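You operate a simulated robot arm through the tools that you are given. There is no shell and no other tool. Be economical: measure what you need, move in short steps, check, and stop when the job is done.

You run a simulated two-armed robot. Do the job below in one go: nothing can be reset, and whatever is moved stays where it is left.

## Task
Add the stock to the risotto, set the plate low, stir out the clumps and switch off.
Fine: hold the pan while you stir; touch no hot steel; nothing burnt on, no spill; pouring pan and spoon go back.

Only the result counts: the job must be done as asked and must still hold three seconds after the hand-in. Knocking over, shifting, dropping, spilling or breaking anything else fails it.

## Robot
Two 7-joint arms with two-finger grippers on one trunk, on a base that drives. Base frame: it is fixed to the floor where the robot stands at the start and does not move with it; the origin is under the middle of the robot, x ahead of it, y to its left, z up. Readings come in mm, degrees, newtons and seconds.
The left shoulder is at the start at [24, 159, 1332], the right one opposite. With the tool pointing down near the work surface each hand reaches from about 100 to 700 mm from the robot's upright axis, wherever it stands, measured 20 degrees to its own side. Places, roughly: large saucepan (40x20x13 cm) [500, -700, 1000]; plate dial [400, -400, 1000]; pouring pan (28x13x12 cm) [500, -200, 900]. Payload 2.45 kg a hand.
Tool frame (each hand has its own): the origin (TCP) lies between the finger pads and is the grasp point; the fingertips stand 26 mm ahead of it; z points along the fingers, y is the line along which they close. Largest opening 96 mm; the body of the gripper starts 69 mm behind the TCP.
Orientation is that of the tool frame in the base frame, as a unit quaternion [w, x, y, z]. With the fingers straight down and closing along the base's y, the tool's x points along the base's -x, its y along +y and its z along -z.

## Interface
- The arms move only by the tool move_arm. It takes "left_plan", "right_plan" or both (then of equal length, played together; a hand with none holds still); each is a list that holds one entry, the list of rows, each a list of 7 numbers: the shift along the tool's x, y, z in m, then the turn, a rotation vector about the tool's x, y, z in degrees, then the opening in per cent of the stroke, from 0 (shut) to 100 (fully open). In form: [[[x, y, z, rx, ry, rz, gripper], ...]]. A call has 1 to 8 rows; each row shifts and turns the commanded pose from where the row before left it, along the tool's axes as they then stand. Each row takes 0.2 s and may step no farther than 50 mm and 8.6 degrees from the row before; otherwise, or with a gripper value out of range, the whole call is refused. A pose out of reach is approached as far as the arm can. The call stops where the force on the tool passes 40 N (or 10 N more than at its start, if that is more) or the arm is blocked; 0.2 s more then pass. The fingers move at their own pace and stop on an object; they squeeze with about 28 N. The grip force told is the motor's: it shows also when the fingers shut on nothing. Time passes only in rows, and 0.2 s behind the last, so rows that do not move let the fingers close. The reply holds the time, the measured pose of the TCP, the force on the tool along the base axes, the opening and the grip force, in the units named above and with some noise, with the torque about the TCP (base axes, N m) and any sound that the robot's microphone picked up, and new pictures: "show" is both (left out), scene, wrist or none (wrist: the cameras of the hands that moved).
- Cameras (640 x 400 px; columns grow to the right, rows downward): "scene" is now at [52.3, -26.4, 1810.1]; the picture's right is [-0.30, -0.95, -0.00], its down [-0.75, 0.23, -0.62] and it looks along [0.59, -0.18, -0.78] (base axes); focal length 272 px, centre (320, 200). "left" rides on the left gripper at [82, -3, -98] in its tool frame; the picture's right is [0.04, 1.00, 0.00], its down [-0.73, 0.03, -0.68] and it looks along [-0.68, 0.03, 0.73] (tool axes); focal length 256 px, centre (320, 200). "right" rides on the right gripper at [82, 3, -98] in its tool frame; the picture's right is [-0.04, 1.00, 0.00], its down [-0.73, -0.03, -0.68] and it looks along [-0.68, -0.03, 0.73] (tool axes); focal length 256 px, centre (320, 200). There is no depth. A picture from a camera that has moved, and an enlarged one, comes with that camera's place and axes in the base frame and with its lens. The place of the scene camera against the robot may be out by one fixed shift of up to 12 mm in any direction.
- slide_trunk(by): slides the trunk up (or, below 0, down) by that many mm; the arms and the scene camera ride with it, the base frame stays. It gives what a move gives, with no picture.
- roll_base(legs): drives the robot by 1 to 6 legs, each [ahead, left, turn to the left] in mm, mm and degrees, along the robot's own axes; the way and the turn of a leg run together, so that a leg with both is an arc; at most 1500 mm and 180 degrees a leg. The arms and the cameras ride along, it lands a little off, and it stops where it bumps. It gives what a move gives, and a new picture of the scene camera.
- aim_head(pan, tilt): turns the head with the scene camera to pan (to the left, within 120 degrees either way) and tilt (down, from -29 to 69), counted from straight ahead of the robot. It gives what a move gives, and a new picture of the scene camera.
- close_up(camera, box): a new picture of the part [left, top, right, bottom] of that camera's present view, enlarged. The clock stands still meanwhile.
- sign_off(): hands the job in; it is judged then, once.

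Work in short steps. Places have to be worked out from the pictures, the camera data and where the tool is seen: move nearer, look again, correct. Check each grasp and each placing, and mend what went wrong. You have 120 turns and 260 pictures in all, those below and enlarged ones among them. Open the grippers and draw the arms clear of the work before you hand the job in, unless the task says otherwise; then end with one line.

The tools are called after ">>>" by a JSON object that holds its "op" and its "data". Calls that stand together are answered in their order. move_arm: Moves the arms, as the interface text tells. Its arguments: {"type":"object","properties":{"left_plan":{"type":"array"},"right_plan":{"type":"array"},"show":{"type":"string","enum":["both","scene","wrist","none"]}},"required":[]} The other tools are called the same way: slide_trunk (by) slides the trunk up or down; roll_base (legs) drives the base; aim_head (pan, tilt) turns the head that bears the scene camera; close_up (camera, box) takes an enlarged picture of a part of a camera's view; sign_off () hands the job in.

At the start:

```text
clock: 0.0
left_tcp_pos: [312.9, -24.4, 1500.7]
left_tool_rot: [-0.001, -0.001, 1.0, -0.001]
left_force: [-0.5, -0.5, -0.1]
left_wrist_torque: [0.02, -0.02, 0.02]
left_opening: 95.9
left_gripper_force: 0.0
right_tcp_pos: [314.9, -393.6, 998.4]
right_tool_rot: [-0.001, 0.0, 1.0, 0.001]
right_force: [0.2, 0.3, -0.1]
right_wrist_torque: [-0.01, -0.05, 0.01]
right_opening: 95.8
right_gripper_force: 0.1
trunk travel left (down, up): [-500.0, 67.0]
robot x, y, heading: [-2.1, -2.1, 0.2]
head pan, tilt: [-17.3, 51.3]
```

scene: 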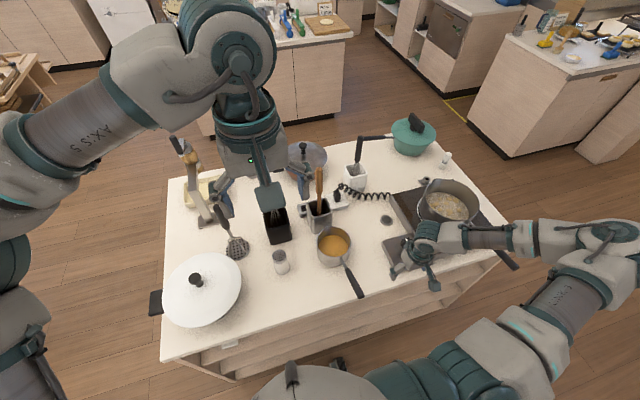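
right: 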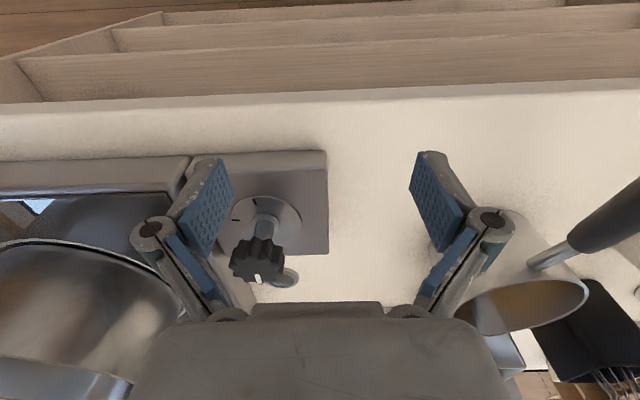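
left: 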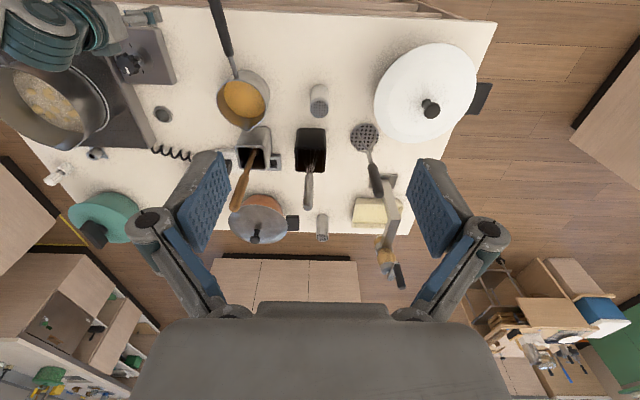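

The pouring pan with stock, the wooden spoon in its holder, the dial and the big pan are all visible. I'll enlarge the important areas first.

>>> {"op": "close_up", "data": {"camera": "scene", "box": [370, 110, 530, 300]}}

>>> {"op": "close_up", "data": {"camera": "scene", "box": [250, 130, 410, 310]}}

>>> {"op": "close_up", "data": {"camera": "left", "box": [0, 0, 330, 240]}}

>>> {"op": "close_up", "data": {"camera": "right", "box": [180, 140, 340, 310]}}

```text
2.11 times, centred on (450, 205) of scene
camera zoom: at [52.3, -26.4, 1810.1], right [-0.3, -0.95, 0.0], down [-0.75, 0.23, -0.62], along [0.59, -0.18, -0.78], focal length 573 px, centre (46, 190)
```

zoom: 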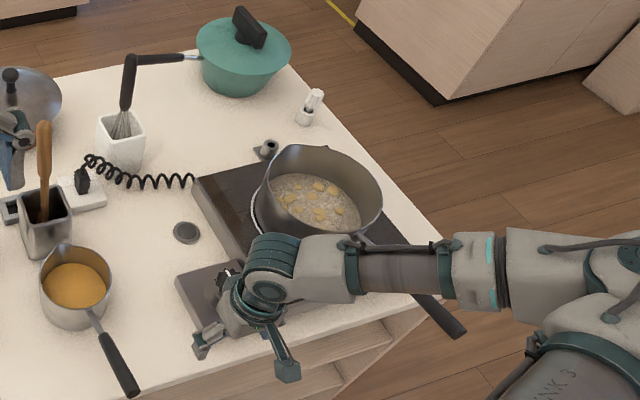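

```text
2.22 times, centred on (330, 220) of scene
camera zoom: at [52.3, -26.4, 1810.1], right [-0.3, -0.95, 0.0], down [-0.75, 0.23, -0.62], along [0.59, -0.18, -0.78], focal length 605 px, centre (298, 156)
```

zoom: 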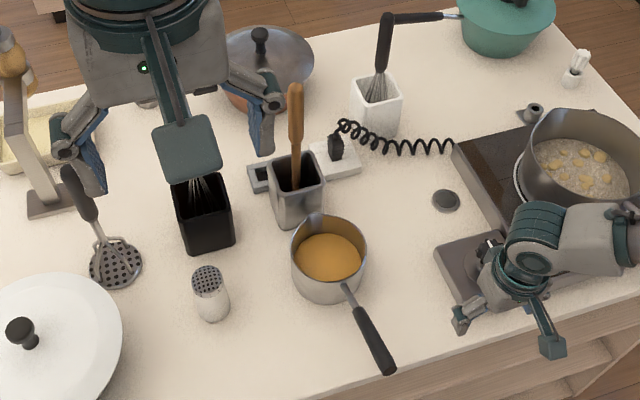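

```text
1.67 times, centred on (165, 120) of left
camera zoom: at [232.3, -26.9, 1599.5], right [-0.04, 1.0, 0.0], down [0.73, 0.03, 0.68], along [0.68, 0.03, -0.74], focal length 427 px, centre (578, 333)
```

zoom: 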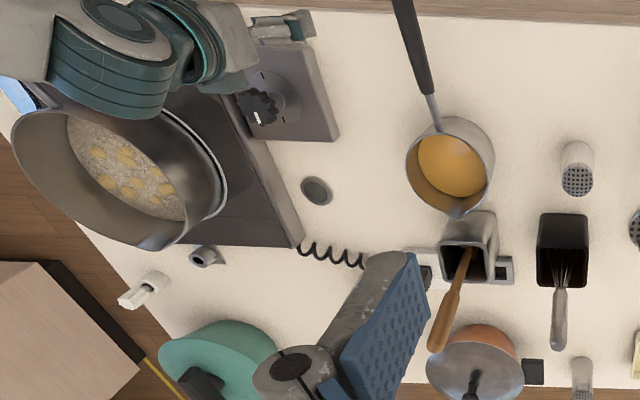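

```text
2.35 times, centred on (260, 225) of right
camera zoom: at [234.3, -390.4, 1097.3], right [0.04, 1.0, 0.0], down [0.73, -0.03, 0.68], along [0.68, -0.03, -0.73], focal length 602 px, centre (461, 141)
```

zoom: 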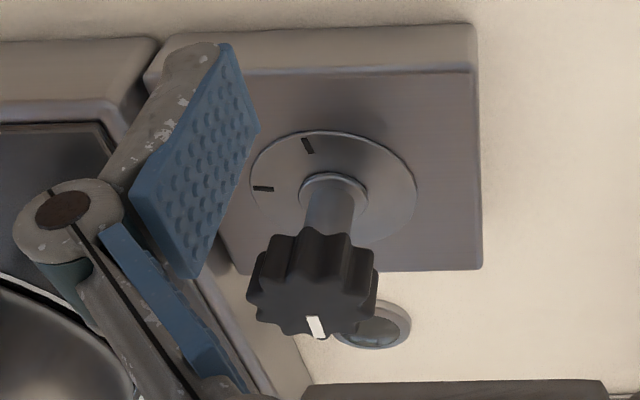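

I'll raise the right hand to uncover the dial and the pan, and to get a second viewpoint.

>>> {"op": "move_arm", "data": {"right_plan": [[[0, 0, -0.05, 0, 0, 0, 100], [0.02, 0, -0.05, 0, 0, 0, 100], [0.03, 0, -0.05, 0, 0, 0, 100], [0.03, 0, -0.05, 0, 0, 0, 100], [0.02, 0, -0.05, 0, 0, 0, 100]]]}}

>>> {"op": "close_up", "data": {"camera": "scene", "box": [370, 150, 530, 290]}}

```text
refused: row 2 steps farther than a row can; nothing moved
```

```text
2.86 times, centred on (450, 220) of scene
camera zoom: at [52.3, -26.4, 1810.1], right [-0.3, -0.95, 0.0], down [-0.75, 0.23, -0.62], along [0.59, -0.18, -0.78], focal length 778 px, centre (-51, 143)
```

zoom: 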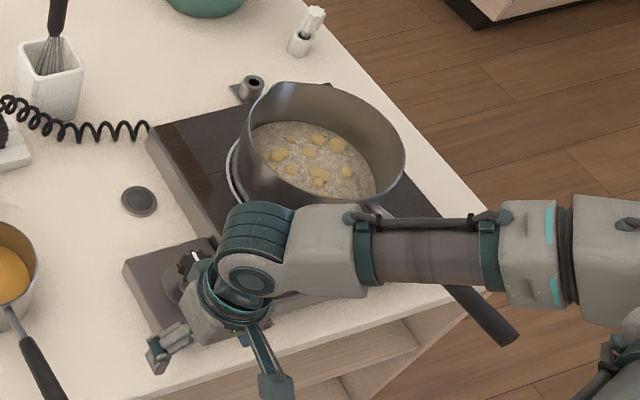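

Step too long; I'll repeat it with shorter rows.

>>> {"op": "move_arm", "data": {"right_plan": [[[0, 0, -0.049, 0, 0, 0, 100], [0, 0, -0.049, 0, 0, 0, 100], [0.03, 0.02, -0.03, 0, 0, 0, 100], [0.03, 0.03, -0.02, 0, 0, 0, 100], [0.03, 0.035, 0, 0, 0, 0, 100], [0, 0.045, 0, 0, 0, 0, 100]]]}}

>>> {"op": "close_up", "data": {"camera": "scene", "box": [370, 150, 530, 290]}}

```text
clock: 1.4
left_tcp_pos: [314.2, -21.7, 1500.6]
left_tool_rot: [-0.002, 0.0, 1.0, 0.0]
left_force: [0.4, 0.0, 0.0]
left_wrist_torque: [0.02, 0.05, -0.04]
left_opening: 96.0
left_gripper_force: 0.1
right_tcp_pos: [282.5, -281.6, 1152.6]
right_tool_rot: [-0.003, 0.001, 1.0, -0.001]
right_force: [0.0, -0.7, -0.3]
right_wrist_torque: [-0.01, -0.02, -0.03]
right_opening: 96.0
right_gripper_force: 0.1
right hand out of reach, approached as far as the arm can: row 4, 5, 6
trunk travel left (down, up): [-500.0, 67.0]
robot x, y, heading: [1.2, 3.7, 0.0]
head pan, tilt: [-17.3, 51.3]
camera scene: at [56.9, -26.7, 1810.0], right [-0.3, -0.95, 0.0], down [-0.75, 0.23, -0.62], along [0.59, -0.18, -0.78], focal length 272 px, centre (320, 200)
camera right: at [201.4, -277.1, 1252.2], right [0.04, 1.0, 0.0], down [0.74, -0.03, 0.68], along [0.67, -0.03, -0.74], focal length 256 px, centre (320, 200)
```

scene: 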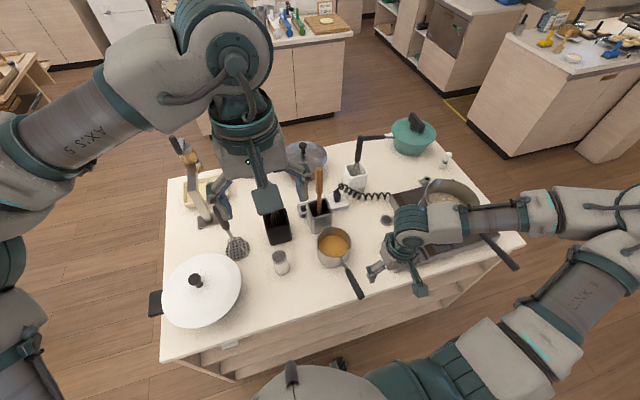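
right: 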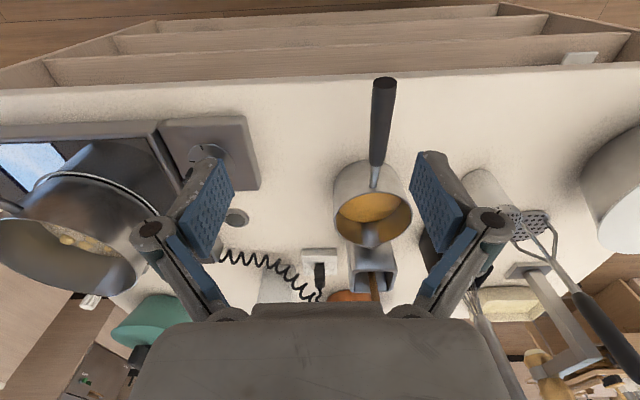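

```text
2.86 times, centred on (450, 220) of scene
camera zoom: at [56.9, -26.7, 1810.0], right [-0.3, -0.95, 0.0], down [-0.75, 0.23, -0.62], along [0.59, -0.18, -0.78], focal length 778 px, centre (-51, 143)
```

zoom: 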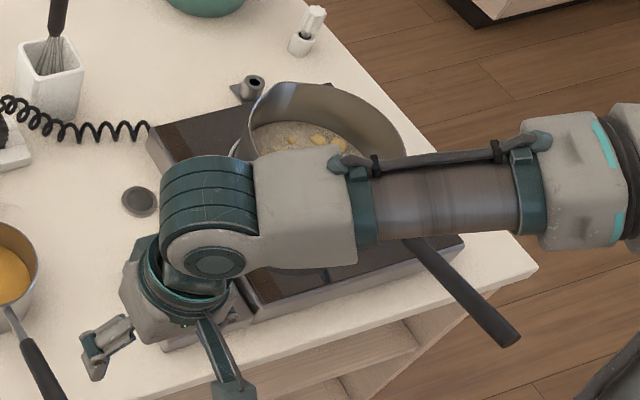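

The pouring pan's rim is near (485,-210,985). I'll shift the base 450 mm right, so both pans lie ahead of it, and look again.

>>> {"op": "roll_base", "data": {"legs": [[0, -450, 0]]}}

>>> {"op": "aim_head", "data": {"pan": 0, "tilt": 55}}

```text
clock: 4.2
left_tcp_pos: [310.4, -491.4, 1500.7]
left_tool_rot: [0.0, 0.003, 1.0, 0.001]
left_force: [-0.5, -0.5, -0.6]
left_wrist_torque: [-0.01, -0.06, 0.0]
left_opening: 96.0
left_gripper_force: 0.0
right_tcp_pos: [277.7, -747.6, 1154.4]
right_tool_rot: [0.0, 0.002, 1.0, 0.002]
right_force: [0.9, 0.0, 0.6]
right_wrist_torque: [0.01, 0.03, -0.03]
right_opening: 95.9
right_gripper_force: 0.0
trunk travel left (down, up): [-500.0, 67.0]
robot x, y, heading: [-0.6, -461.0, -0.2]
head pan, tilt: [-17.3, 51.3]
camera scene: at [51.2, -492.4, 1810.1], right [-0.3, -0.95, 0.0], down [-0.75, 0.24, -0.62], along [0.59, -0.18, -0.78], focal length 272 px, centre (320, 200)
```

scene: 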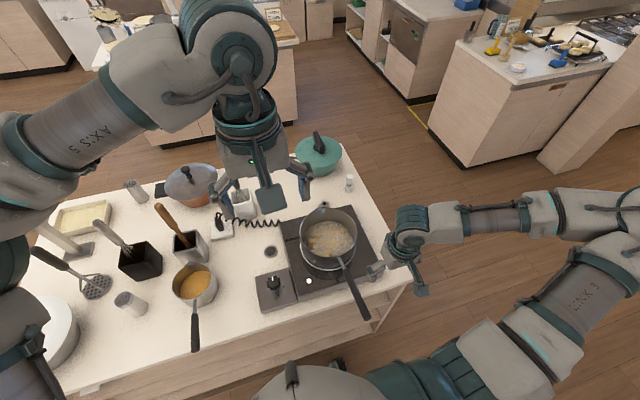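

```text
clock: 5.0
left_tcp_pos: [306.8, -486.8, 1501.7]
left_tool_rot: [0.0, 0.002, 1.0, -0.001]
left_force: [-0.3, 0.2, -0.6]
left_wrist_torque: [-0.01, -0.03, 0.01]
left_opening: 96.2
left_gripper_force: 0.1
right_tcp_pos: [276.2, -744.3, 1154.1]
right_tool_rot: [0.0, 0.003, 1.0, 0.001]
right_force: [0.2, -0.5, 0.1]
right_wrist_torque: [0.0, 0.01, -0.02]
right_opening: 96.1
right_gripper_force: 0.1
trunk travel left (down, up): [-500.0, 67.0]
robot x, y, heading: [-2.4, -463.4, -0.3]
head pan, tilt: [0.0, 55.0]
camera scene: at [51.3, -463.3, 1805.5], right [0.0, -1.0, 0.0], down [-0.82, 0.0, -0.57], along [0.57, 0.0, -0.82], focal length 272 px, centre (320, 200)
```

scene: 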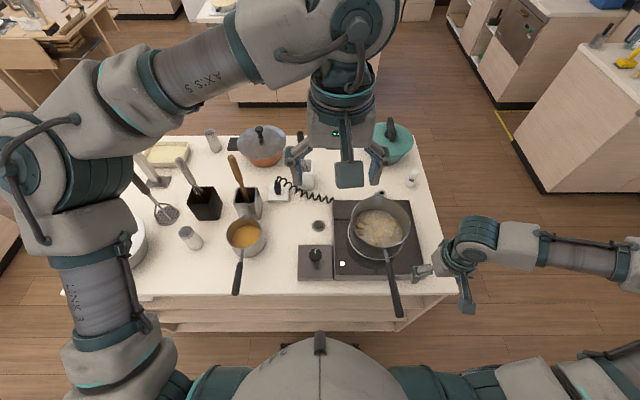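

Good view. Enlarge the stove/dial, the saucepan and the pouring pan.

>>> {"op": "close_up", "data": {"camera": "scene", "box": [290, 175, 450, 325]}}

>>> {"op": "close_up", "data": {"camera": "scene", "box": [170, 140, 340, 300]}}

>>> {"op": "close_up", "data": {"camera": "scene", "box": [290, 235, 350, 290]}}

>>> {"op": "close_up", "data": {"camera": "right", "box": [160, 0, 640, 300]}}

```text
2.67 times, centred on (370, 250) of scene
camera zoom: at [51.3, -463.3, 1805.5], right [0.0, -1.0, 0.0], down [-0.82, 0.0, -0.57], along [0.57, 0.0, -0.82], focal length 726 px, centre (187, 67)
```

zoom: 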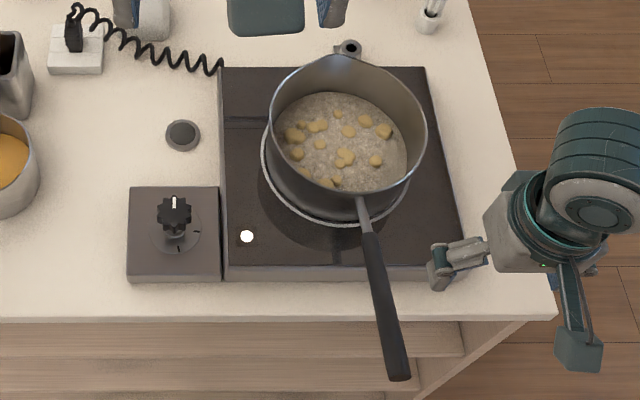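

```text
2.50 times, centred on (255, 220) of scene
camera zoom: at [51.3, -463.3, 1805.5], right [0.0, -1.0, 0.0], down [-0.82, 0.0, -0.57], along [0.57, 0.0, -0.82], focal length 681 px, centre (482, 150)
```

zoom: 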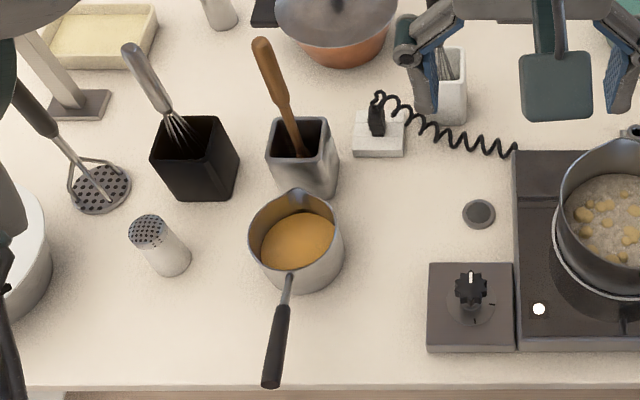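

```text
7.27 times, centred on (320, 262) of scene
camera zoom: at [51.3, -463.3, 1805.5], right [0.0, -1.0, 0.0], down [-0.82, 0.0, -0.57], along [0.57, 0.0, -0.82], focal length 1980 px, centre (320, -254)
```

zoom: 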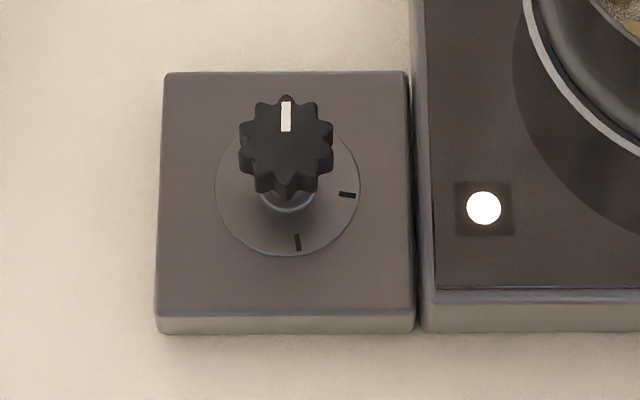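

```text
1.33 times, centred on (400, 150) of right
camera zoom: at [195.4, -740.5, 1253.1], right [0.04, 1.0, 0.0], down [0.73, -0.03, 0.68], along [0.68, -0.03, -0.73], focal length 341 px, centre (213, 267)
```

zoom: 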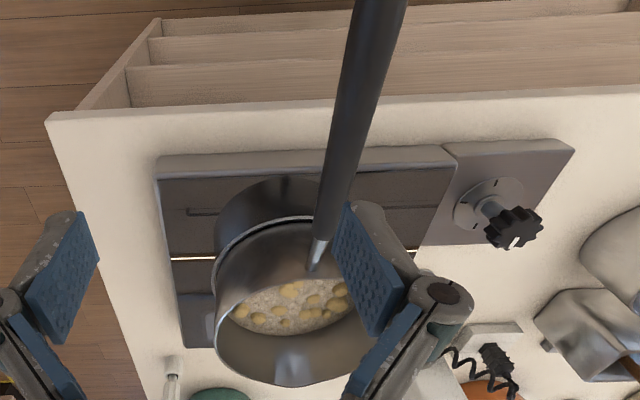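

The saucepan's handle runs along -x at y≈-667, and the pouring pan's along -x at y≈-215 with its spout on the far side. The dial shows two visible marks; I'll check it from the left camera.

>>> {"op": "close_up", "data": {"camera": "left", "box": [300, 0, 420, 80]}}

>>> {"op": "close_up", "data": {"camera": "right", "box": [480, 100, 580, 200]}}

```text
5.00 times, centred on (360, 40) of left
camera zoom: at [226.3, -487.8, 1600.5], right [-0.04, 1.0, 0.0], down [0.73, 0.03, 0.68], along [0.68, 0.02, -0.73], focal length 1280 px, centre (120, 1000)
```

zoom: 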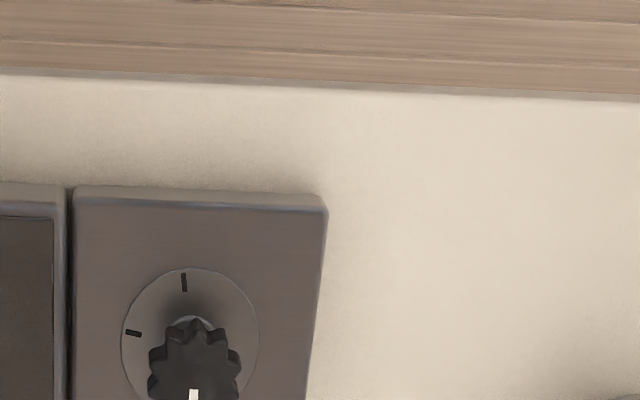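

```text
4.00 times, centred on (530, 150) of right
camera zoom: at [195.4, -740.5, 1253.1], right [0.04, 1.0, 0.0], down [0.73, -0.03, 0.68], along [0.68, -0.03, -0.73], focal length 1024 px, centre (-520, 400)
```

zoom: 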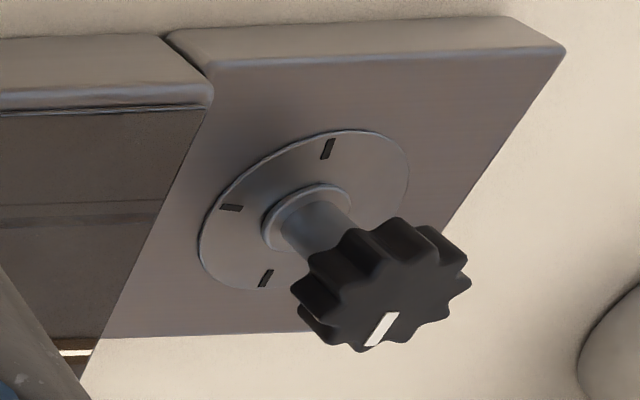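

Three marks: far (current, lamp on = high), right (low), near (off), so low is 90° clockwise. I'll back the base 150 mm and turn the left hand to point forward at the pouring pan's handle.

>>> {"op": "roll_base", "data": {"legs": [[-150, 0, 0]]}}

>>> {"op": "move_arm", "data": {"left_plan": [[[0, 0.034, 0, 0, -8.4, 0, 100], [0, 0.034, 0, 0, -8.4, 0, 100], [0, 0.034, 0, 0, -8.4, 0, 100], [0, 0.034, 0, 0, -8.4, 0, 100], [0, 0.034, 0, 0, -8.4, 0, 100], [0, 0.034, 0, 0, -8.4, 0, 100], [0, 0.034, 0, 0, -8.4, 0, 100], [0, 0.034, 0, 0, -8.4, 0, 100]]]}}

```text
clock: 6.3
left_tcp_pos: [158.3, -491.0, 1500.1]
left_tool_rot: [-0.001, 0.003, 1.0, 0.0]
left_force: [-0.7, 0.8, 0.5]
left_wrist_torque: [-0.02, 0.0, -0.01]
left_opening: 95.8
left_gripper_force: 0.0
right_tcp_pos: [127.9, -748.5, 1153.1]
right_tool_rot: [0.0, 0.003, 1.0, 0.001]
right_force: [-0.6, -0.2, 0.0]
right_wrist_torque: [0.0, 0.0, -0.02]
right_opening: 96.2
right_gripper_force: 0.1
trunk travel left (down, up): [-500.0, 67.0]
robot x, y, heading: [-152.7, -460.2, -0.2]
head pan, tilt: [0.0, 55.0]
camera scene: at [-94.7, -473.2, 1805.2], right [-0.01, -1.0, -0.01], down [-0.82, 0.01, -0.57], along [0.57, 0.0, -0.82], focal length 272 px, centre (320, 200)
```

scene: 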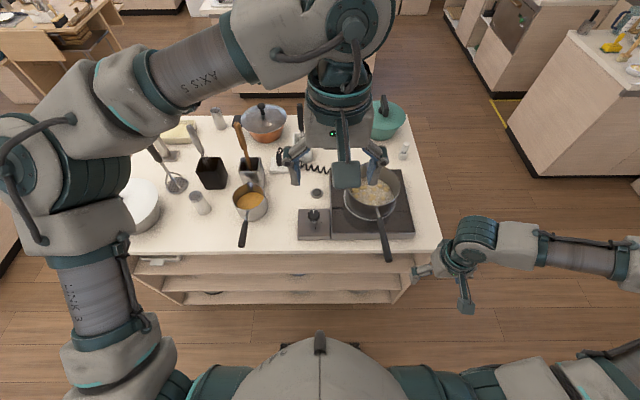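

```text
clock: 8.2
left_tcp_pos: [151.3, -209.8, 1503.9]
left_tool_rot: [0.556, 0.0, 0.831, -0.003]
left_force: [-0.5, -0.3, -0.9]
left_wrist_torque: [0.01, 0.02, -0.02]
left_opening: 95.9
left_gripper_force: 0.1
right_tcp_pos: [120.7, -740.6, 1156.5]
right_tool_rot: [0.001, 0.004, 1.0, -0.001]
right_force: [-0.3, 0.0, 0.1]
right_wrist_torque: [-0.03, -0.02, 0.0]
right_opening: 96.1
right_gripper_force: 0.1
trunk travel left (down, up): [-500.0, 67.0]
robot x, y, heading: [-153.1, -463.8, -0.0]
head pan, tilt: [0.0, 55.0]
camera scene: at [-103.0, -459.8, 1805.5], right [-0.01, -1.0, 0.0], down [-0.82, 0.0, -0.57], along [0.57, -0.01, -0.82], focal length 272 px, centre (320, 200)
camera left: at [30.4, -211.7, 1466.5], right [-0.01, 1.0, -0.04], down [-0.35, 0.04, 0.94], along [0.94, 0.02, 0.35], focal length 256 px, centre (320, 200)
```

scene: 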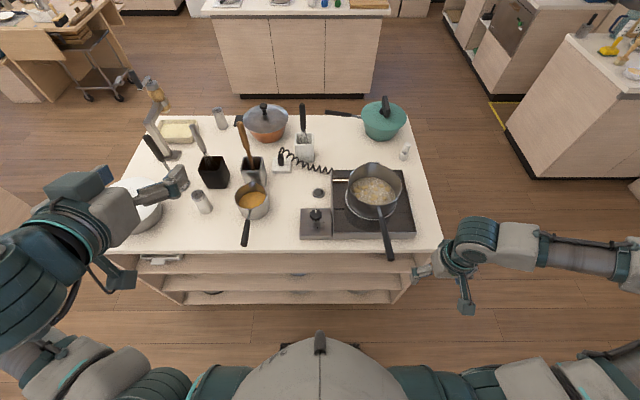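
left: 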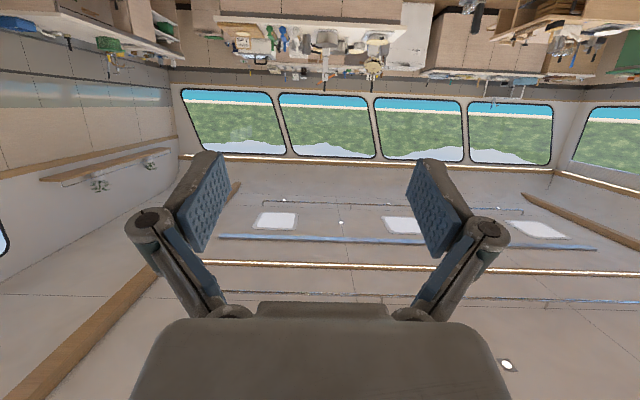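

The scene view is clear now. I lower the left hand to a pre-grasp behind the handle at about (200,-219,1110).

>>> {"op": "move_arm", "data": {"left_plan": [[[0.0425, -0.001, 0.0247, 0, 0, 0, 100], [0.0425, -0.001, 0.0247, 0, 0, 0, 100], [0.0425, -0.001, 0.0247, 0, 0, 0, 100], [0.0425, -0.001, 0.0247, 0, 0, 0, 100], [0.0425, -0.001, 0.0247, 0, 0, 0, 100], [0.0425, -0.001, 0.0247, 0, 0, 0, 100], [0.0425, -0.001, 0.0247, 0, 0, 0, 100], [0.0425, -0.001, 0.0247, 0, 0, 0, 100]]], "show": "scene"}}

>>> {"op": "close_up", "data": {"camera": "scene", "box": [170, 150, 330, 290]}}

```text
clock: 9.9
left_tcp_pos: [327.4, -206.9, 1244.4]
left_tool_rot: [0.555, 0.001, 0.832, -0.003]
left_force: [-0.6, 0.5, -0.2]
left_wrist_torque: [-0.02, 0.03, -0.01]
left_opening: 96.0
left_gripper_force: 0.0
left hand out of reach, approached as far as the arm can: row 1, 2, 3, 4, 5, 6, 7
right_tcp_pos: [121.3, -741.6, 1154.7]
right_tool_rot: [0.002, 0.003, 1.0, -0.001]
right_force: [0.1, 0.0, 0.0]
right_wrist_torque: [0.0, 0.03, 0.01]
right_opening: 96.0
right_gripper_force: 0.1
trunk travel left (down, up): [-500.0, 67.0]
robot x, y, heading: [-150.0, -463.6, -0.2]
head pan, tilt: [0.0, 55.0]
camera scene: at [-100.1, -463.2, 1805.4], right [-0.01, -1.0, 0.0], down [-0.82, 0.0, -0.57], along [0.57, 0.0, -0.82], focal length 272 px, centre (320, 200)
```

scene: 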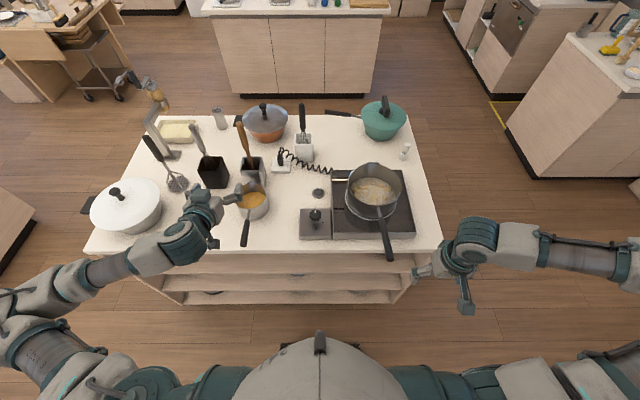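

```text
2.86 times, centred on (250, 220) of scene
camera zoom: at [-100.1, -463.2, 1805.4], right [-0.01, -1.0, 0.0], down [-0.82, 0.0, -0.57], along [0.57, 0.0, -0.82], focal length 778 px, centre (520, 143)
```

zoom: 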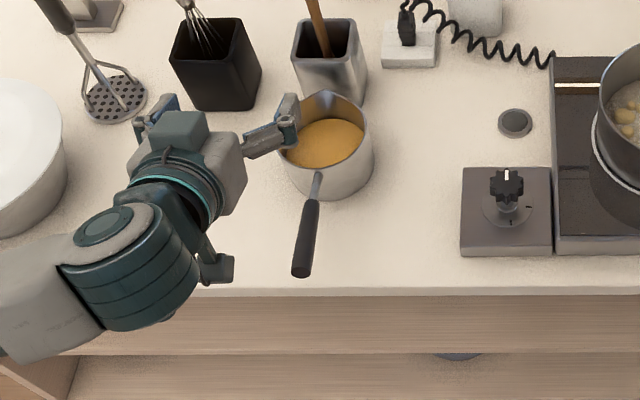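

The hand lagged behind the commanded pose; I let it settle with idle rows (the path back is clear of the handle).

>>> {"op": "move_arm", "data": {"left_plan": [[[0, 0, 0, 0, 0, 0, 100], [0, 0, 0, 0, 0, 0, 100]]], "show": "scene"}}

```text
clock: 10.6
left_tcp_pos: [328.1, -206.1, 1245.6]
left_tool_rot: [0.555, 0.001, 0.832, -0.003]
left_force: [0.0, 0.3, -0.5]
left_wrist_torque: [-0.02, -0.03, 0.03]
left_opening: 95.9
left_gripper_force: 0.2
right_tcp_pos: [121.7, -742.4, 1155.8]
right_tool_rot: [0.002, 0.004, 1.0, -0.001]
right_force: [0.2, 0.6, 0.7]
right_wrist_torque: [0.03, 0.0, 0.0]
right_opening: 95.9
right_gripper_force: 0.0
trunk travel left (down, up): [-500.0, 67.0]
robot x, y, heading: [-156.2, -462.2, -0.4]
head pan, tilt: [0.0, 55.0]
camera scene: at [-100.5, -463.8, 1805.5], right [-0.01, -1.0, 0.0], down [-0.82, 0.0, -0.57], along [0.57, 0.0, -0.82], focal length 272 px, centre (320, 200)
```

scene: 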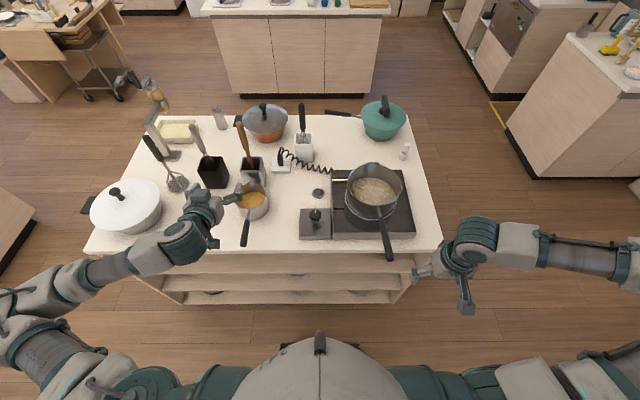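

The hand now holds at (328,-206,1245). I go straight down over the handle, shifting y to -216, stopping above it.

>>> {"op": "move_arm", "data": {"left_plan": [[[0.0415, -0.005, 0.0175, 0, 0, 0, 100], [0.0415, -0.005, 0.0175, 0, 0, 0, 100], [0.0415, 0, 0.0175, 0, 0, 0, 100], [0.0415, 0, 0.0175, 0, 0, 0, 100]]], "show": "scene"}}

>>> {"op": "close_up", "data": {"camera": "scene", "box": [190, 170, 310, 280]}}

>>> {"op": "close_up", "data": {"camera": "left", "box": [160, 0, 480, 300]}}

```text
clock: 11.6
left_tcp_pos: [327.9, -209.1, 1213.0]
left_tool_rot: [0.552, 0.002, 0.834, -0.005]
left_force: [-1.1, 1.5, 0.1]
left_wrist_torque: [-0.02, -0.01, 0.0]
left_opening: 95.9
left_gripper_force: 0.1
left hand out of reach, approached as far as the arm can: row 1, 2, 3, 4
right_tcp_pos: [122.0, -741.9, 1156.3]
right_tool_rot: [0.001, 0.002, 1.0, -0.001]
right_force: [0.9, -0.2, -0.4]
right_wrist_torque: [0.0, 0.0, -0.02]
right_opening: 96.2
right_gripper_force: 0.1
trunk travel left (down, up): [-500.0, 67.0]
robot x, y, heading: [-149.4, -460.9, -0.4]
head pan, tilt: [0.0, 55.0]
camera scene: at [-100.5, -463.9, 1805.5], right [-0.01, -1.0, 0.0], down [-0.82, 0.0, -0.57], along [0.57, 0.0, -0.82], focal length 272 px, centre (320, 200)
```

scene: 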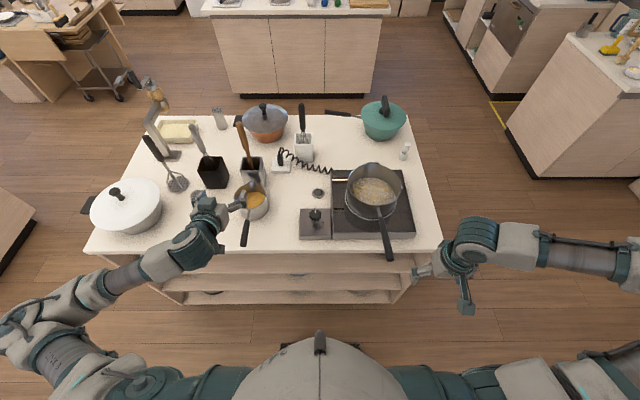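

```text
3.64 times, centred on (250, 225) of scene
camera zoom: at [-100.5, -463.9, 1805.5], right [-0.01, -1.0, 0.0], down [-0.82, 0.0, -0.57], along [0.57, 0.0, -0.82], focal length 990 px, centre (574, 109)
```

zoom: 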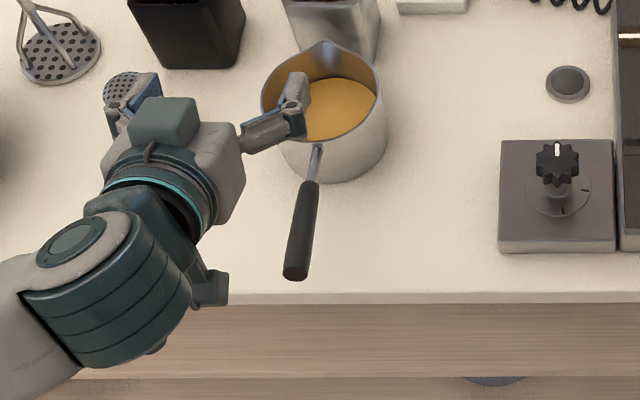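

```text
1.33 times, centred on (320, 150) of left
camera zoom: at [206.1, -211.3, 1177.3], right [-0.01, 1.0, -0.04], down [-0.34, 0.04, 0.94], along [0.94, 0.02, 0.34], focal length 341 px, centre (320, 267)
```

zoom: 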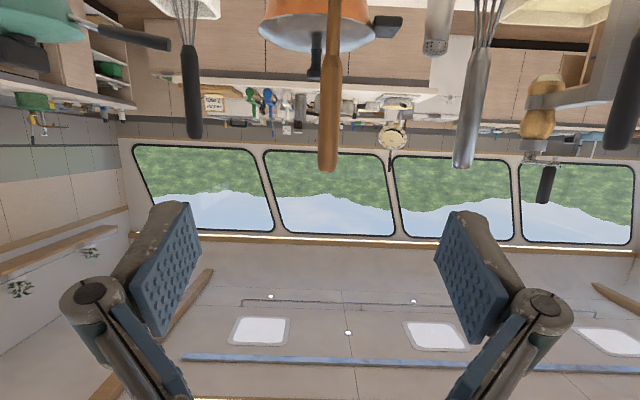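

The arm pose limits lowering, so I'll lower the trunk instead after aligning y slightly.

>>> {"op": "move_arm", "data": {"left_plan": [[[0, -0.009, 0, 0, 0, 0, 100]]], "show": "none"}}

>>> {"op": "slide_trunk", "data": {"by": -140}}

>>> {"op": "close_up", "data": {"camera": "scene", "box": [180, 170, 310, 290]}}

>>> {"op": "close_up", "data": {"camera": "left", "box": [160, 0, 480, 300]}}

```text
clock: 11.9
left_tcp_pos: [328.9, -217.7, 1215.1]
left_tool_rot: [0.552, 0.002, 0.834, -0.004]
left_force: [0.2, -0.2, 0.1]
left_wrist_torque: [-0.01, 0.0, 0.01]
left_opening: 96.0
left_gripper_force: 0.0
left hand out of reach, approached as far as the arm can: row 1
right_tcp_pos: [122.4, -741.2, 1155.8]
right_tool_rot: [0.001, 0.003, 1.0, 0.0]
right_force: [0.0, -0.3, 0.1]
right_wrist_torque: [0.01, 0.0, -0.02]
right_opening: 95.8
right_gripper_force: 0.1
trunk travel left (down, up): [-500.0, 67.0]
robot x, y, heading: [-154.8, -463.4, -0.4]
head pan, tilt: [0.0, 55.0]
```

```text
clock: 13.6
left_tcp_pos: [327.1, -214.6, 1070.4]
left_tool_rot: [0.548, 0.001, 0.837, -0.004]
left_force: [0.3, -0.2, 0.2]
left_wrist_torque: [0.0, 0.0, 0.0]
left_opening: 95.7
left_gripper_force: 0.0
right_tcp_pos: [122.2, -742.9, 1006.6]
right_tool_rot: [-0.014, 0.004, 1.0, 0.0]
right_force: [0.1, 0.1, 0.2]
right_wrist_torque: [0.02, -0.01, -0.03]
right_opening: 95.8
right_gripper_force: 0.1
trunk travel left (down, up): [-360.0, 207.0]
robot x, y, heading: [-153.3, -465.5, -0.5]
head pan, tilt: [0.0, 55.0]
```

```text
3.33 times, centred on (245, 230) of scene
camera zoom: at [-79.8, -464.0, 1665.8], right [-0.01, -1.0, 0.0], down [-0.82, 0.0, -0.57], along [0.57, 0.0, -0.82], focal length 908 px, centre (570, 100)
```

zoom: 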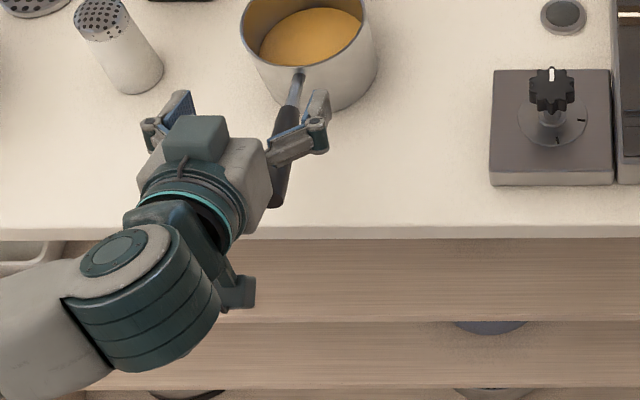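

```text
1.33 times, centred on (320, 150) of left
camera zoom: at [205.4, -217.2, 1036.3], right [-0.01, 1.0, -0.04], down [-0.33, 0.04, 0.94], along [0.94, 0.02, 0.33], focal length 341 px, centre (320, 267)
```

zoom: 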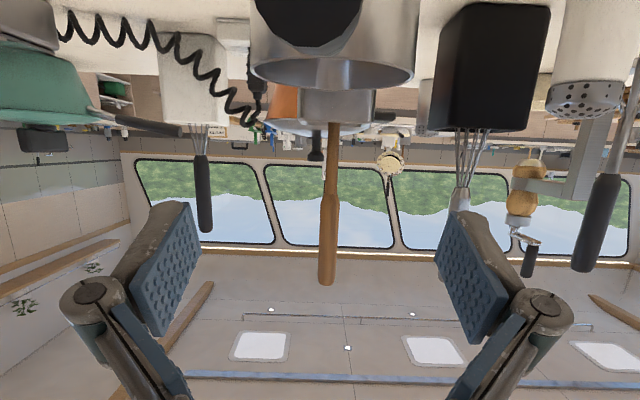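

Handle end is at about (278,-220,1012), sloping down to the pan; the hand is nicely centred over it. Lower the trunk 70 mm to straddle the handle.

>>> {"op": "slide_trunk", "data": {"by": -70}}

>>> {"op": "close_up", "data": {"camera": "scene", "box": [180, 180, 310, 300]}}

>>> {"op": "close_up", "data": {"camera": "left", "box": [0, 0, 640, 400]}}

```text
clock: 14.7
left_tcp_pos: [331.7, -216.0, 981.6]
left_tool_rot: [0.53, 0.002, 0.848, -0.004]
left_force: [-0.8, -0.3, 0.1]
left_wrist_torque: [-0.07, 0.02, -0.01]
left_opening: 95.8
left_gripper_force: 0.1
right_tcp_pos: [124.2, -742.6, 922.5]
right_tool_rot: [-0.039, 0.004, 0.999, -0.001]
right_force: [0.4, -0.6, 0.0]
right_wrist_torque: [0.0, 0.01, 0.01]
right_opening: 96.1
right_gripper_force: 0.1
trunk travel left (down, up): [-290.0, 277.0]
robot x, y, heading: [-151.6, -461.9, -0.2]
head pan, tilt: [0.0, 55.0]
```

```text
3.33 times, centred on (245, 240) of scene
camera zoom: at [-48.5, -464.2, 1595.5], right [-0.01, -1.0, 0.0], down [-0.82, 0.0, -0.57], along [0.57, 0.0, -0.82], focal length 908 px, centre (570, 67)
```

zoom: 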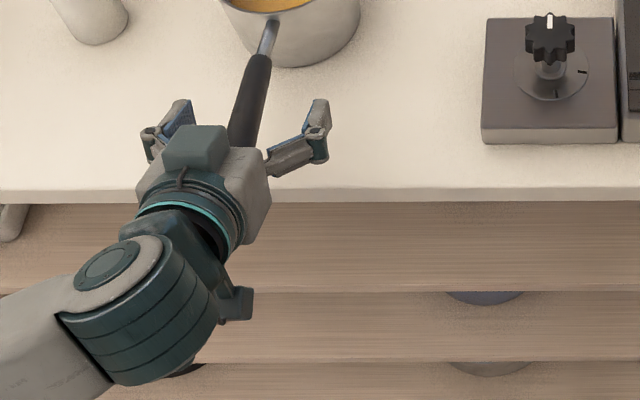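

```text
1.00 times, centred on (320, 200) of left (not enlarged: the box is as wide or as high as the picture)
camera zoom: at [208.3, -217.1, 951.5], right [-0.01, 1.0, -0.04], down [-0.29, 0.04, 0.96], along [0.96, 0.02, 0.29], focal length 256 px, centre (320, 200)
```

zoom: 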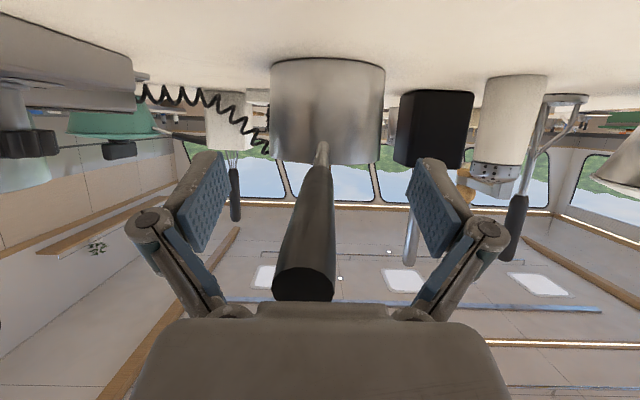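

The handle lies between the fingers, slightly above the TCP. Raise 8 mm, then close.

>>> {"op": "move_arm", "data": {"left_plan": [[[-0.007, -0.001, -0.0035, 0, 0, 0, 100]]], "show": "wrist"}}

```text
clock: 15.1
left_tcp_pos: [335.1, -217.6, 986.6]
left_tool_rot: [0.528, 0.002, 0.849, -0.004]
left_force: [-0.2, 0.0, -0.5]
left_wrist_torque: [0.02, -0.01, 0.01]
left_opening: 96.2
left_gripper_force: 0.1
right_tcp_pos: [122.6, -742.1, 922.6]
right_tool_rot: [-0.04, 0.004, 0.999, -0.001]
right_force: [-0.1, 0.7, -1.1]
right_wrist_torque: [0.01, 0.03, -0.03]
right_opening: 96.2
right_gripper_force: 0.1
trunk travel left (down, up): [-290.0, 277.0]
robot x, y, heading: [-151.8, -463.6, -0.5]
head pan, tilt: [0.0, 55.0]
camera left: at [210.2, -218.9, 958.2], right [-0.01, 1.0, -0.04], down [-0.29, 0.04, 0.96], along [0.96, 0.02, 0.28], focal length 256 px, centre (320, 200)
```

left: 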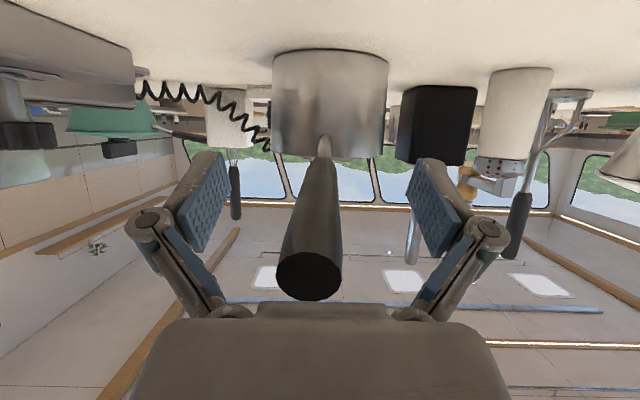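

Good; close on the handle.

>>> {"op": "move_arm", "data": {"left_plan": [[[0, 0, 0, 0, 0, 0, 50], [0, 0, 0, 0, 0, 0, 0], [0, 0, 0, 0, 0, 0, 0], [0, 0, 0, 0, 0, 0, 0]]], "show": "wrist"}}

```text
clock: 16.1
left_tcp_pos: [332.7, -216.9, 988.8]
left_tool_rot: [0.529, 0.001, 0.849, -0.003]
left_force: [0.3, 2.0, -0.5]
left_wrist_torque: [0.06, 0.05, 0.14]
left_opening: 23.3
left_gripper_force: 27.9
right_tcp_pos: [123.3, -743.8, 924.1]
right_tool_rot: [-0.041, 0.003, 0.999, 0.0]
right_force: [-0.6, 0.1, 0.4]
right_wrist_torque: [-0.02, 0.01, -0.01]
right_opening: 96.0
right_gripper_force: 0.0
trunk travel left (down, up): [-290.0, 277.0]
robot x, y, heading: [-153.9, -465.7, -0.3]
head pan, tilt: [0.0, 55.0]
camera left: at [210.0, -218.6, 958.3], right [-0.01, 1.0, -0.04], down [-0.29, 0.04, 0.96], along [0.96, 0.02, 0.29], focal length 256 px, centre (320, 200)
```

left: 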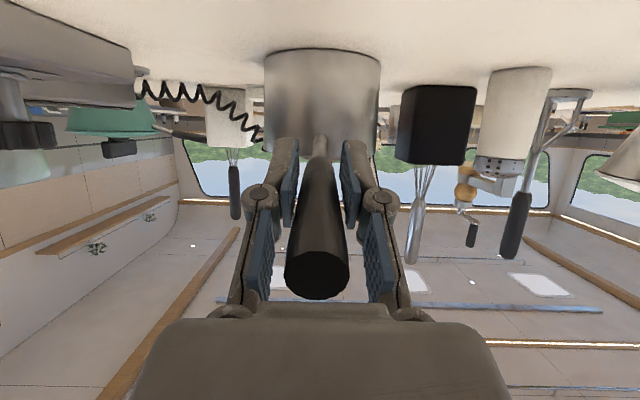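

Gripped at 23 mm. Lift gently by 20 mm and check for droop.

>>> {"op": "move_arm", "data": {"left_plan": [[[-0.009, 0, -0.0045, 0, 0, 0, 0], [-0.009, 0, -0.0045, 0, 0, 0, 0]]]}}

```text
clock: 16.7
left_tcp_pos: [336.2, -216.7, 1006.4]
left_tool_rot: [0.529, 0.003, 0.849, -0.004]
left_force: [0.3, 0.2, -5.2]
left_wrist_torque: [-0.02, 0.86, 0.01]
left_opening: 23.2
left_gripper_force: 27.9
left hand out of reach, approached as far as the arm can: row 1
right_tcp_pos: [124.3, -743.4, 923.0]
right_tool_rot: [-0.04, 0.004, 0.999, -0.001]
right_force: [0.4, -0.3, -0.6]
right_wrist_torque: [0.04, -0.03, -0.03]
right_opening: 95.9
right_gripper_force: 0.1
trunk travel left (down, up): [-290.0, 277.0]
robot x, y, heading: [-153.0, -461.3, -0.1]
head pan, tilt: [0.0, 55.0]
camera scene: at [-47.2, -463.8, 1595.2], right [-0.01, -1.0, 0.0], down [-0.82, 0.0, -0.57], along [0.57, 0.0, -0.82], focal length 272 px, centre (320, 200)
camera left: at [212.3, -217.1, 977.9], right [-0.01, 1.0, -0.04], down [-0.28, 0.04, 0.96], along [0.96, 0.02, 0.28], focal length 256 px, centre (320, 200)
```

scene: 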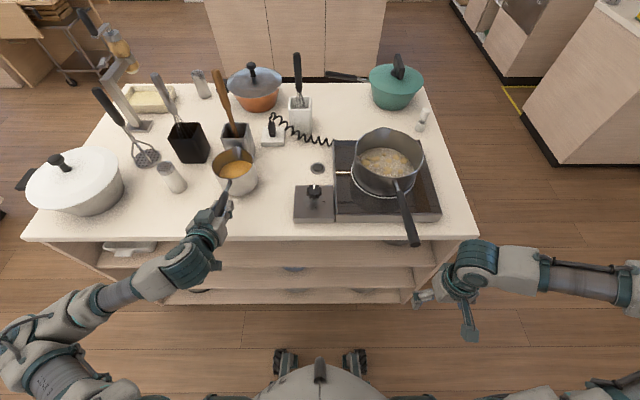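
left: 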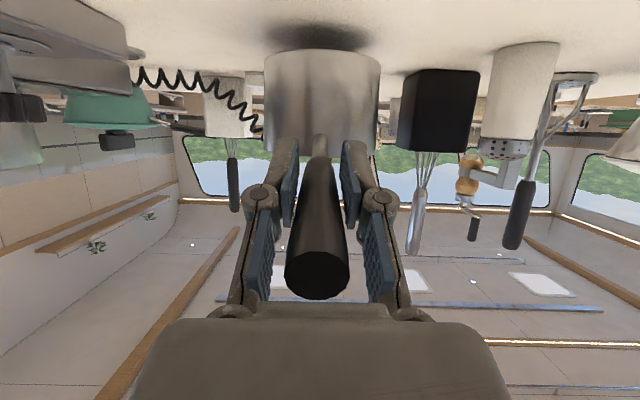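

Lift is firm (5 N, no droop). Raise the trunk so the pan clears everything.

>>> {"op": "slide_trunk", "data": {"by": 200}}

>>> {"op": "close_up", "data": {"camera": "scene", "box": [150, 100, 470, 320]}}

```text
clock: 18.9
left_tcp_pos: [335.5, -216.4, 1206.2]
left_tool_rot: [0.529, 0.002, 0.849, -0.005]
left_force: [-0.2, -0.2, -6.0]
left_wrist_torque: [-0.01, 0.81, 0.01]
left_opening: 23.5
left_gripper_force: 28.1
right_tcp_pos: [125.1, -743.2, 1123.2]
right_tool_rot: [-0.041, 0.003, 0.999, 0.0]
right_force: [0.4, 0.4, 0.8]
right_wrist_torque: [0.03, -0.03, -0.01]
right_opening: 96.1
right_gripper_force: 0.0
trunk travel left (down, up): [-490.0, 77.0]
robot x, y, heading: [-152.1, -464.8, -0.4]
head pan, tilt: [0.0, 55.0]
```

```text
1.82 times, centred on (310, 210) of scene
camera zoom: at [-98.7, -463.1, 1795.3], right [-0.01, -1.0, 0.0], down [-0.82, 0.0, -0.57], along [0.57, 0.0, -0.82], focal length 495 px, centre (338, 182)
```

zoom: 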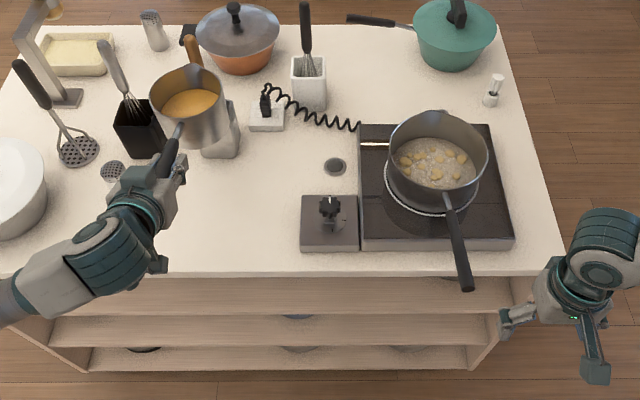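

Clear. Back off 70 mm, then drive right 450 mm to bring the pan over the saucepan line.

>>> {"op": "roll_base", "data": {"legs": [[-75, 0, 0], [0, -450, 0]]}}

>>> {"op": "close_up", "data": {"camera": "scene", "box": [80, 80, 400, 300]}}

```text
clock: 22.2
left_tcp_pos: [258.9, -662.8, 1207.5]
left_tool_rot: [0.529, 0.002, 0.849, -0.005]
left_force: [0.7, -0.3, -5.5]
left_wrist_torque: [0.0, 0.81, -0.01]
left_opening: 23.5
left_gripper_force: 28.0
right_tcp_pos: [45.5, -1189.6, 1123.8]
right_tool_rot: [-0.041, 0.005, 0.999, -0.001]
right_force: [0.2, -0.5, -0.2]
right_wrist_torque: [0.01, 0.02, 0.01]
right_opening: 95.9
right_gripper_force: 0.0
trunk travel left (down, up): [-490.0, 77.0]
robot x, y, heading: [-229.5, -911.9, -0.5]
head pan, tilt: [0.0, 55.0]
camera scene: at [-176.4, -907.6, 1795.4], right [-0.01, -1.0, 0.0], down [-0.82, 0.01, -0.57], along [0.57, -0.01, -0.82], focal length 272 px, centre (320, 200)
```

scene: 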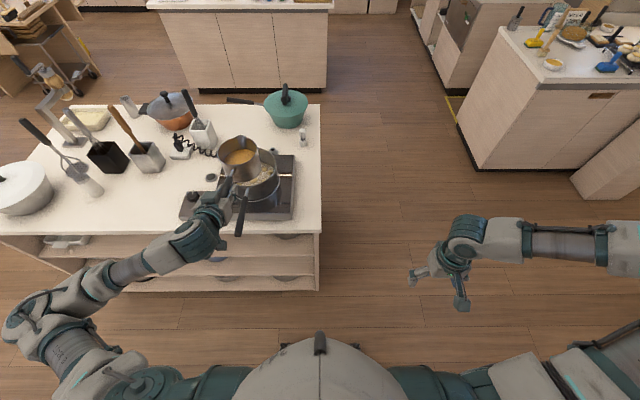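

```text
1.82 times, centred on (240, 190) of scene
camera zoom: at [-176.4, -907.6, 1795.4], right [-0.01, -1.0, 0.0], down [-0.82, 0.01, -0.57], along [0.57, -0.01, -0.82], focal length 495 px, centre (466, 218)
```

zoom: 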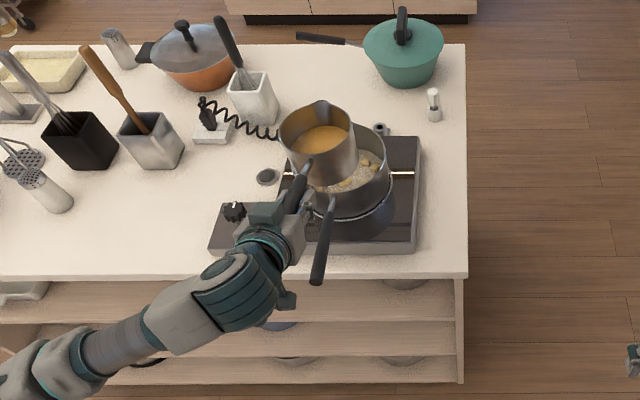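

The pan hangs over the saucepan line. The stock sits well below the rim, so I first tilt ~26° while drawing back and up to find a comfortable arm pose, before driving in.

>>> {"op": "move_arm", "data": {"left_plan": [[[-0.0035, 0, -0.0384, 0, 8.5, 0, 0], [0.0024, 0, -0.0385, 0, 8.5, 0, 0], [0.008, 0, -0.0377, 0, 8.5, 0, 0]]], "show": "scene"}}

>>> {"op": "close_up", "data": {"camera": "scene", "box": [140, 80, 400, 300]}}

```text
clock: 23.0
left_tcp_pos: [165.7, -660.0, 1268.3]
left_tool_rot: [0.329, 0.004, 0.944, -0.004]
left_force: [-0.7, 0.1, -5.6]
left_wrist_torque: [0.0, 0.57, -0.01]
left_opening: 23.1
left_gripper_force: 28.7
left hand out of reach, approached as far as the arm can: row 1, 2
right_tcp_pos: [43.5, -1190.1, 1125.4]
right_tool_rot: [-0.038, 0.005, 0.999, -0.001]
right_force: [-1.0, -0.8, -0.2]
right_wrist_torque: [-0.04, 0.01, -0.03]
right_opening: 96.0
right_gripper_force: 0.0
trunk travel left (down, up): [-490.0, 77.0]
robot x, y, heading: [-231.0, -911.8, -0.5]
head pan, tilt: [0.0, 55.0]
camera scene: at [-177.2, -907.5, 1795.4], right [-0.01, -1.0, 0.0], down [-0.82, 0.01, -0.57], along [0.57, -0.01, -0.82], focal length 272 px, centre (320, 200)
```

scene: 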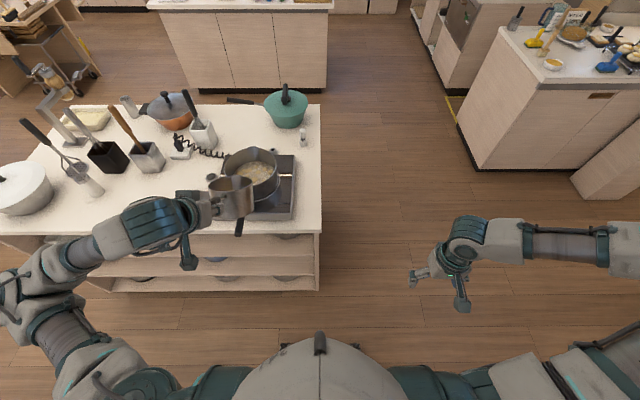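

```text
1.82 times, centred on (270, 190) of scene
camera zoom: at [-177.2, -907.5, 1795.4], right [-0.01, -1.0, 0.0], down [-0.82, 0.01, -0.57], along [0.57, -0.01, -0.82], focal length 495 px, centre (411, 218)
```

zoom: 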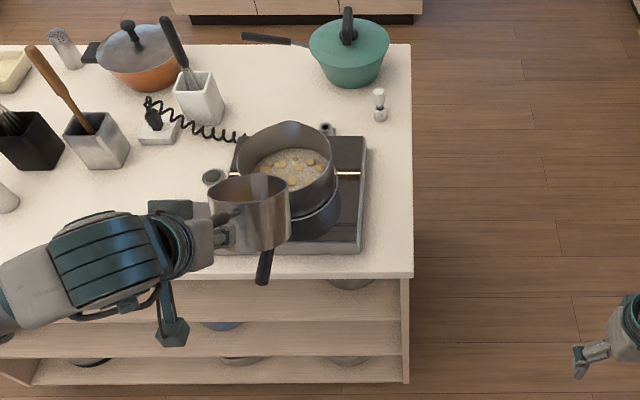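

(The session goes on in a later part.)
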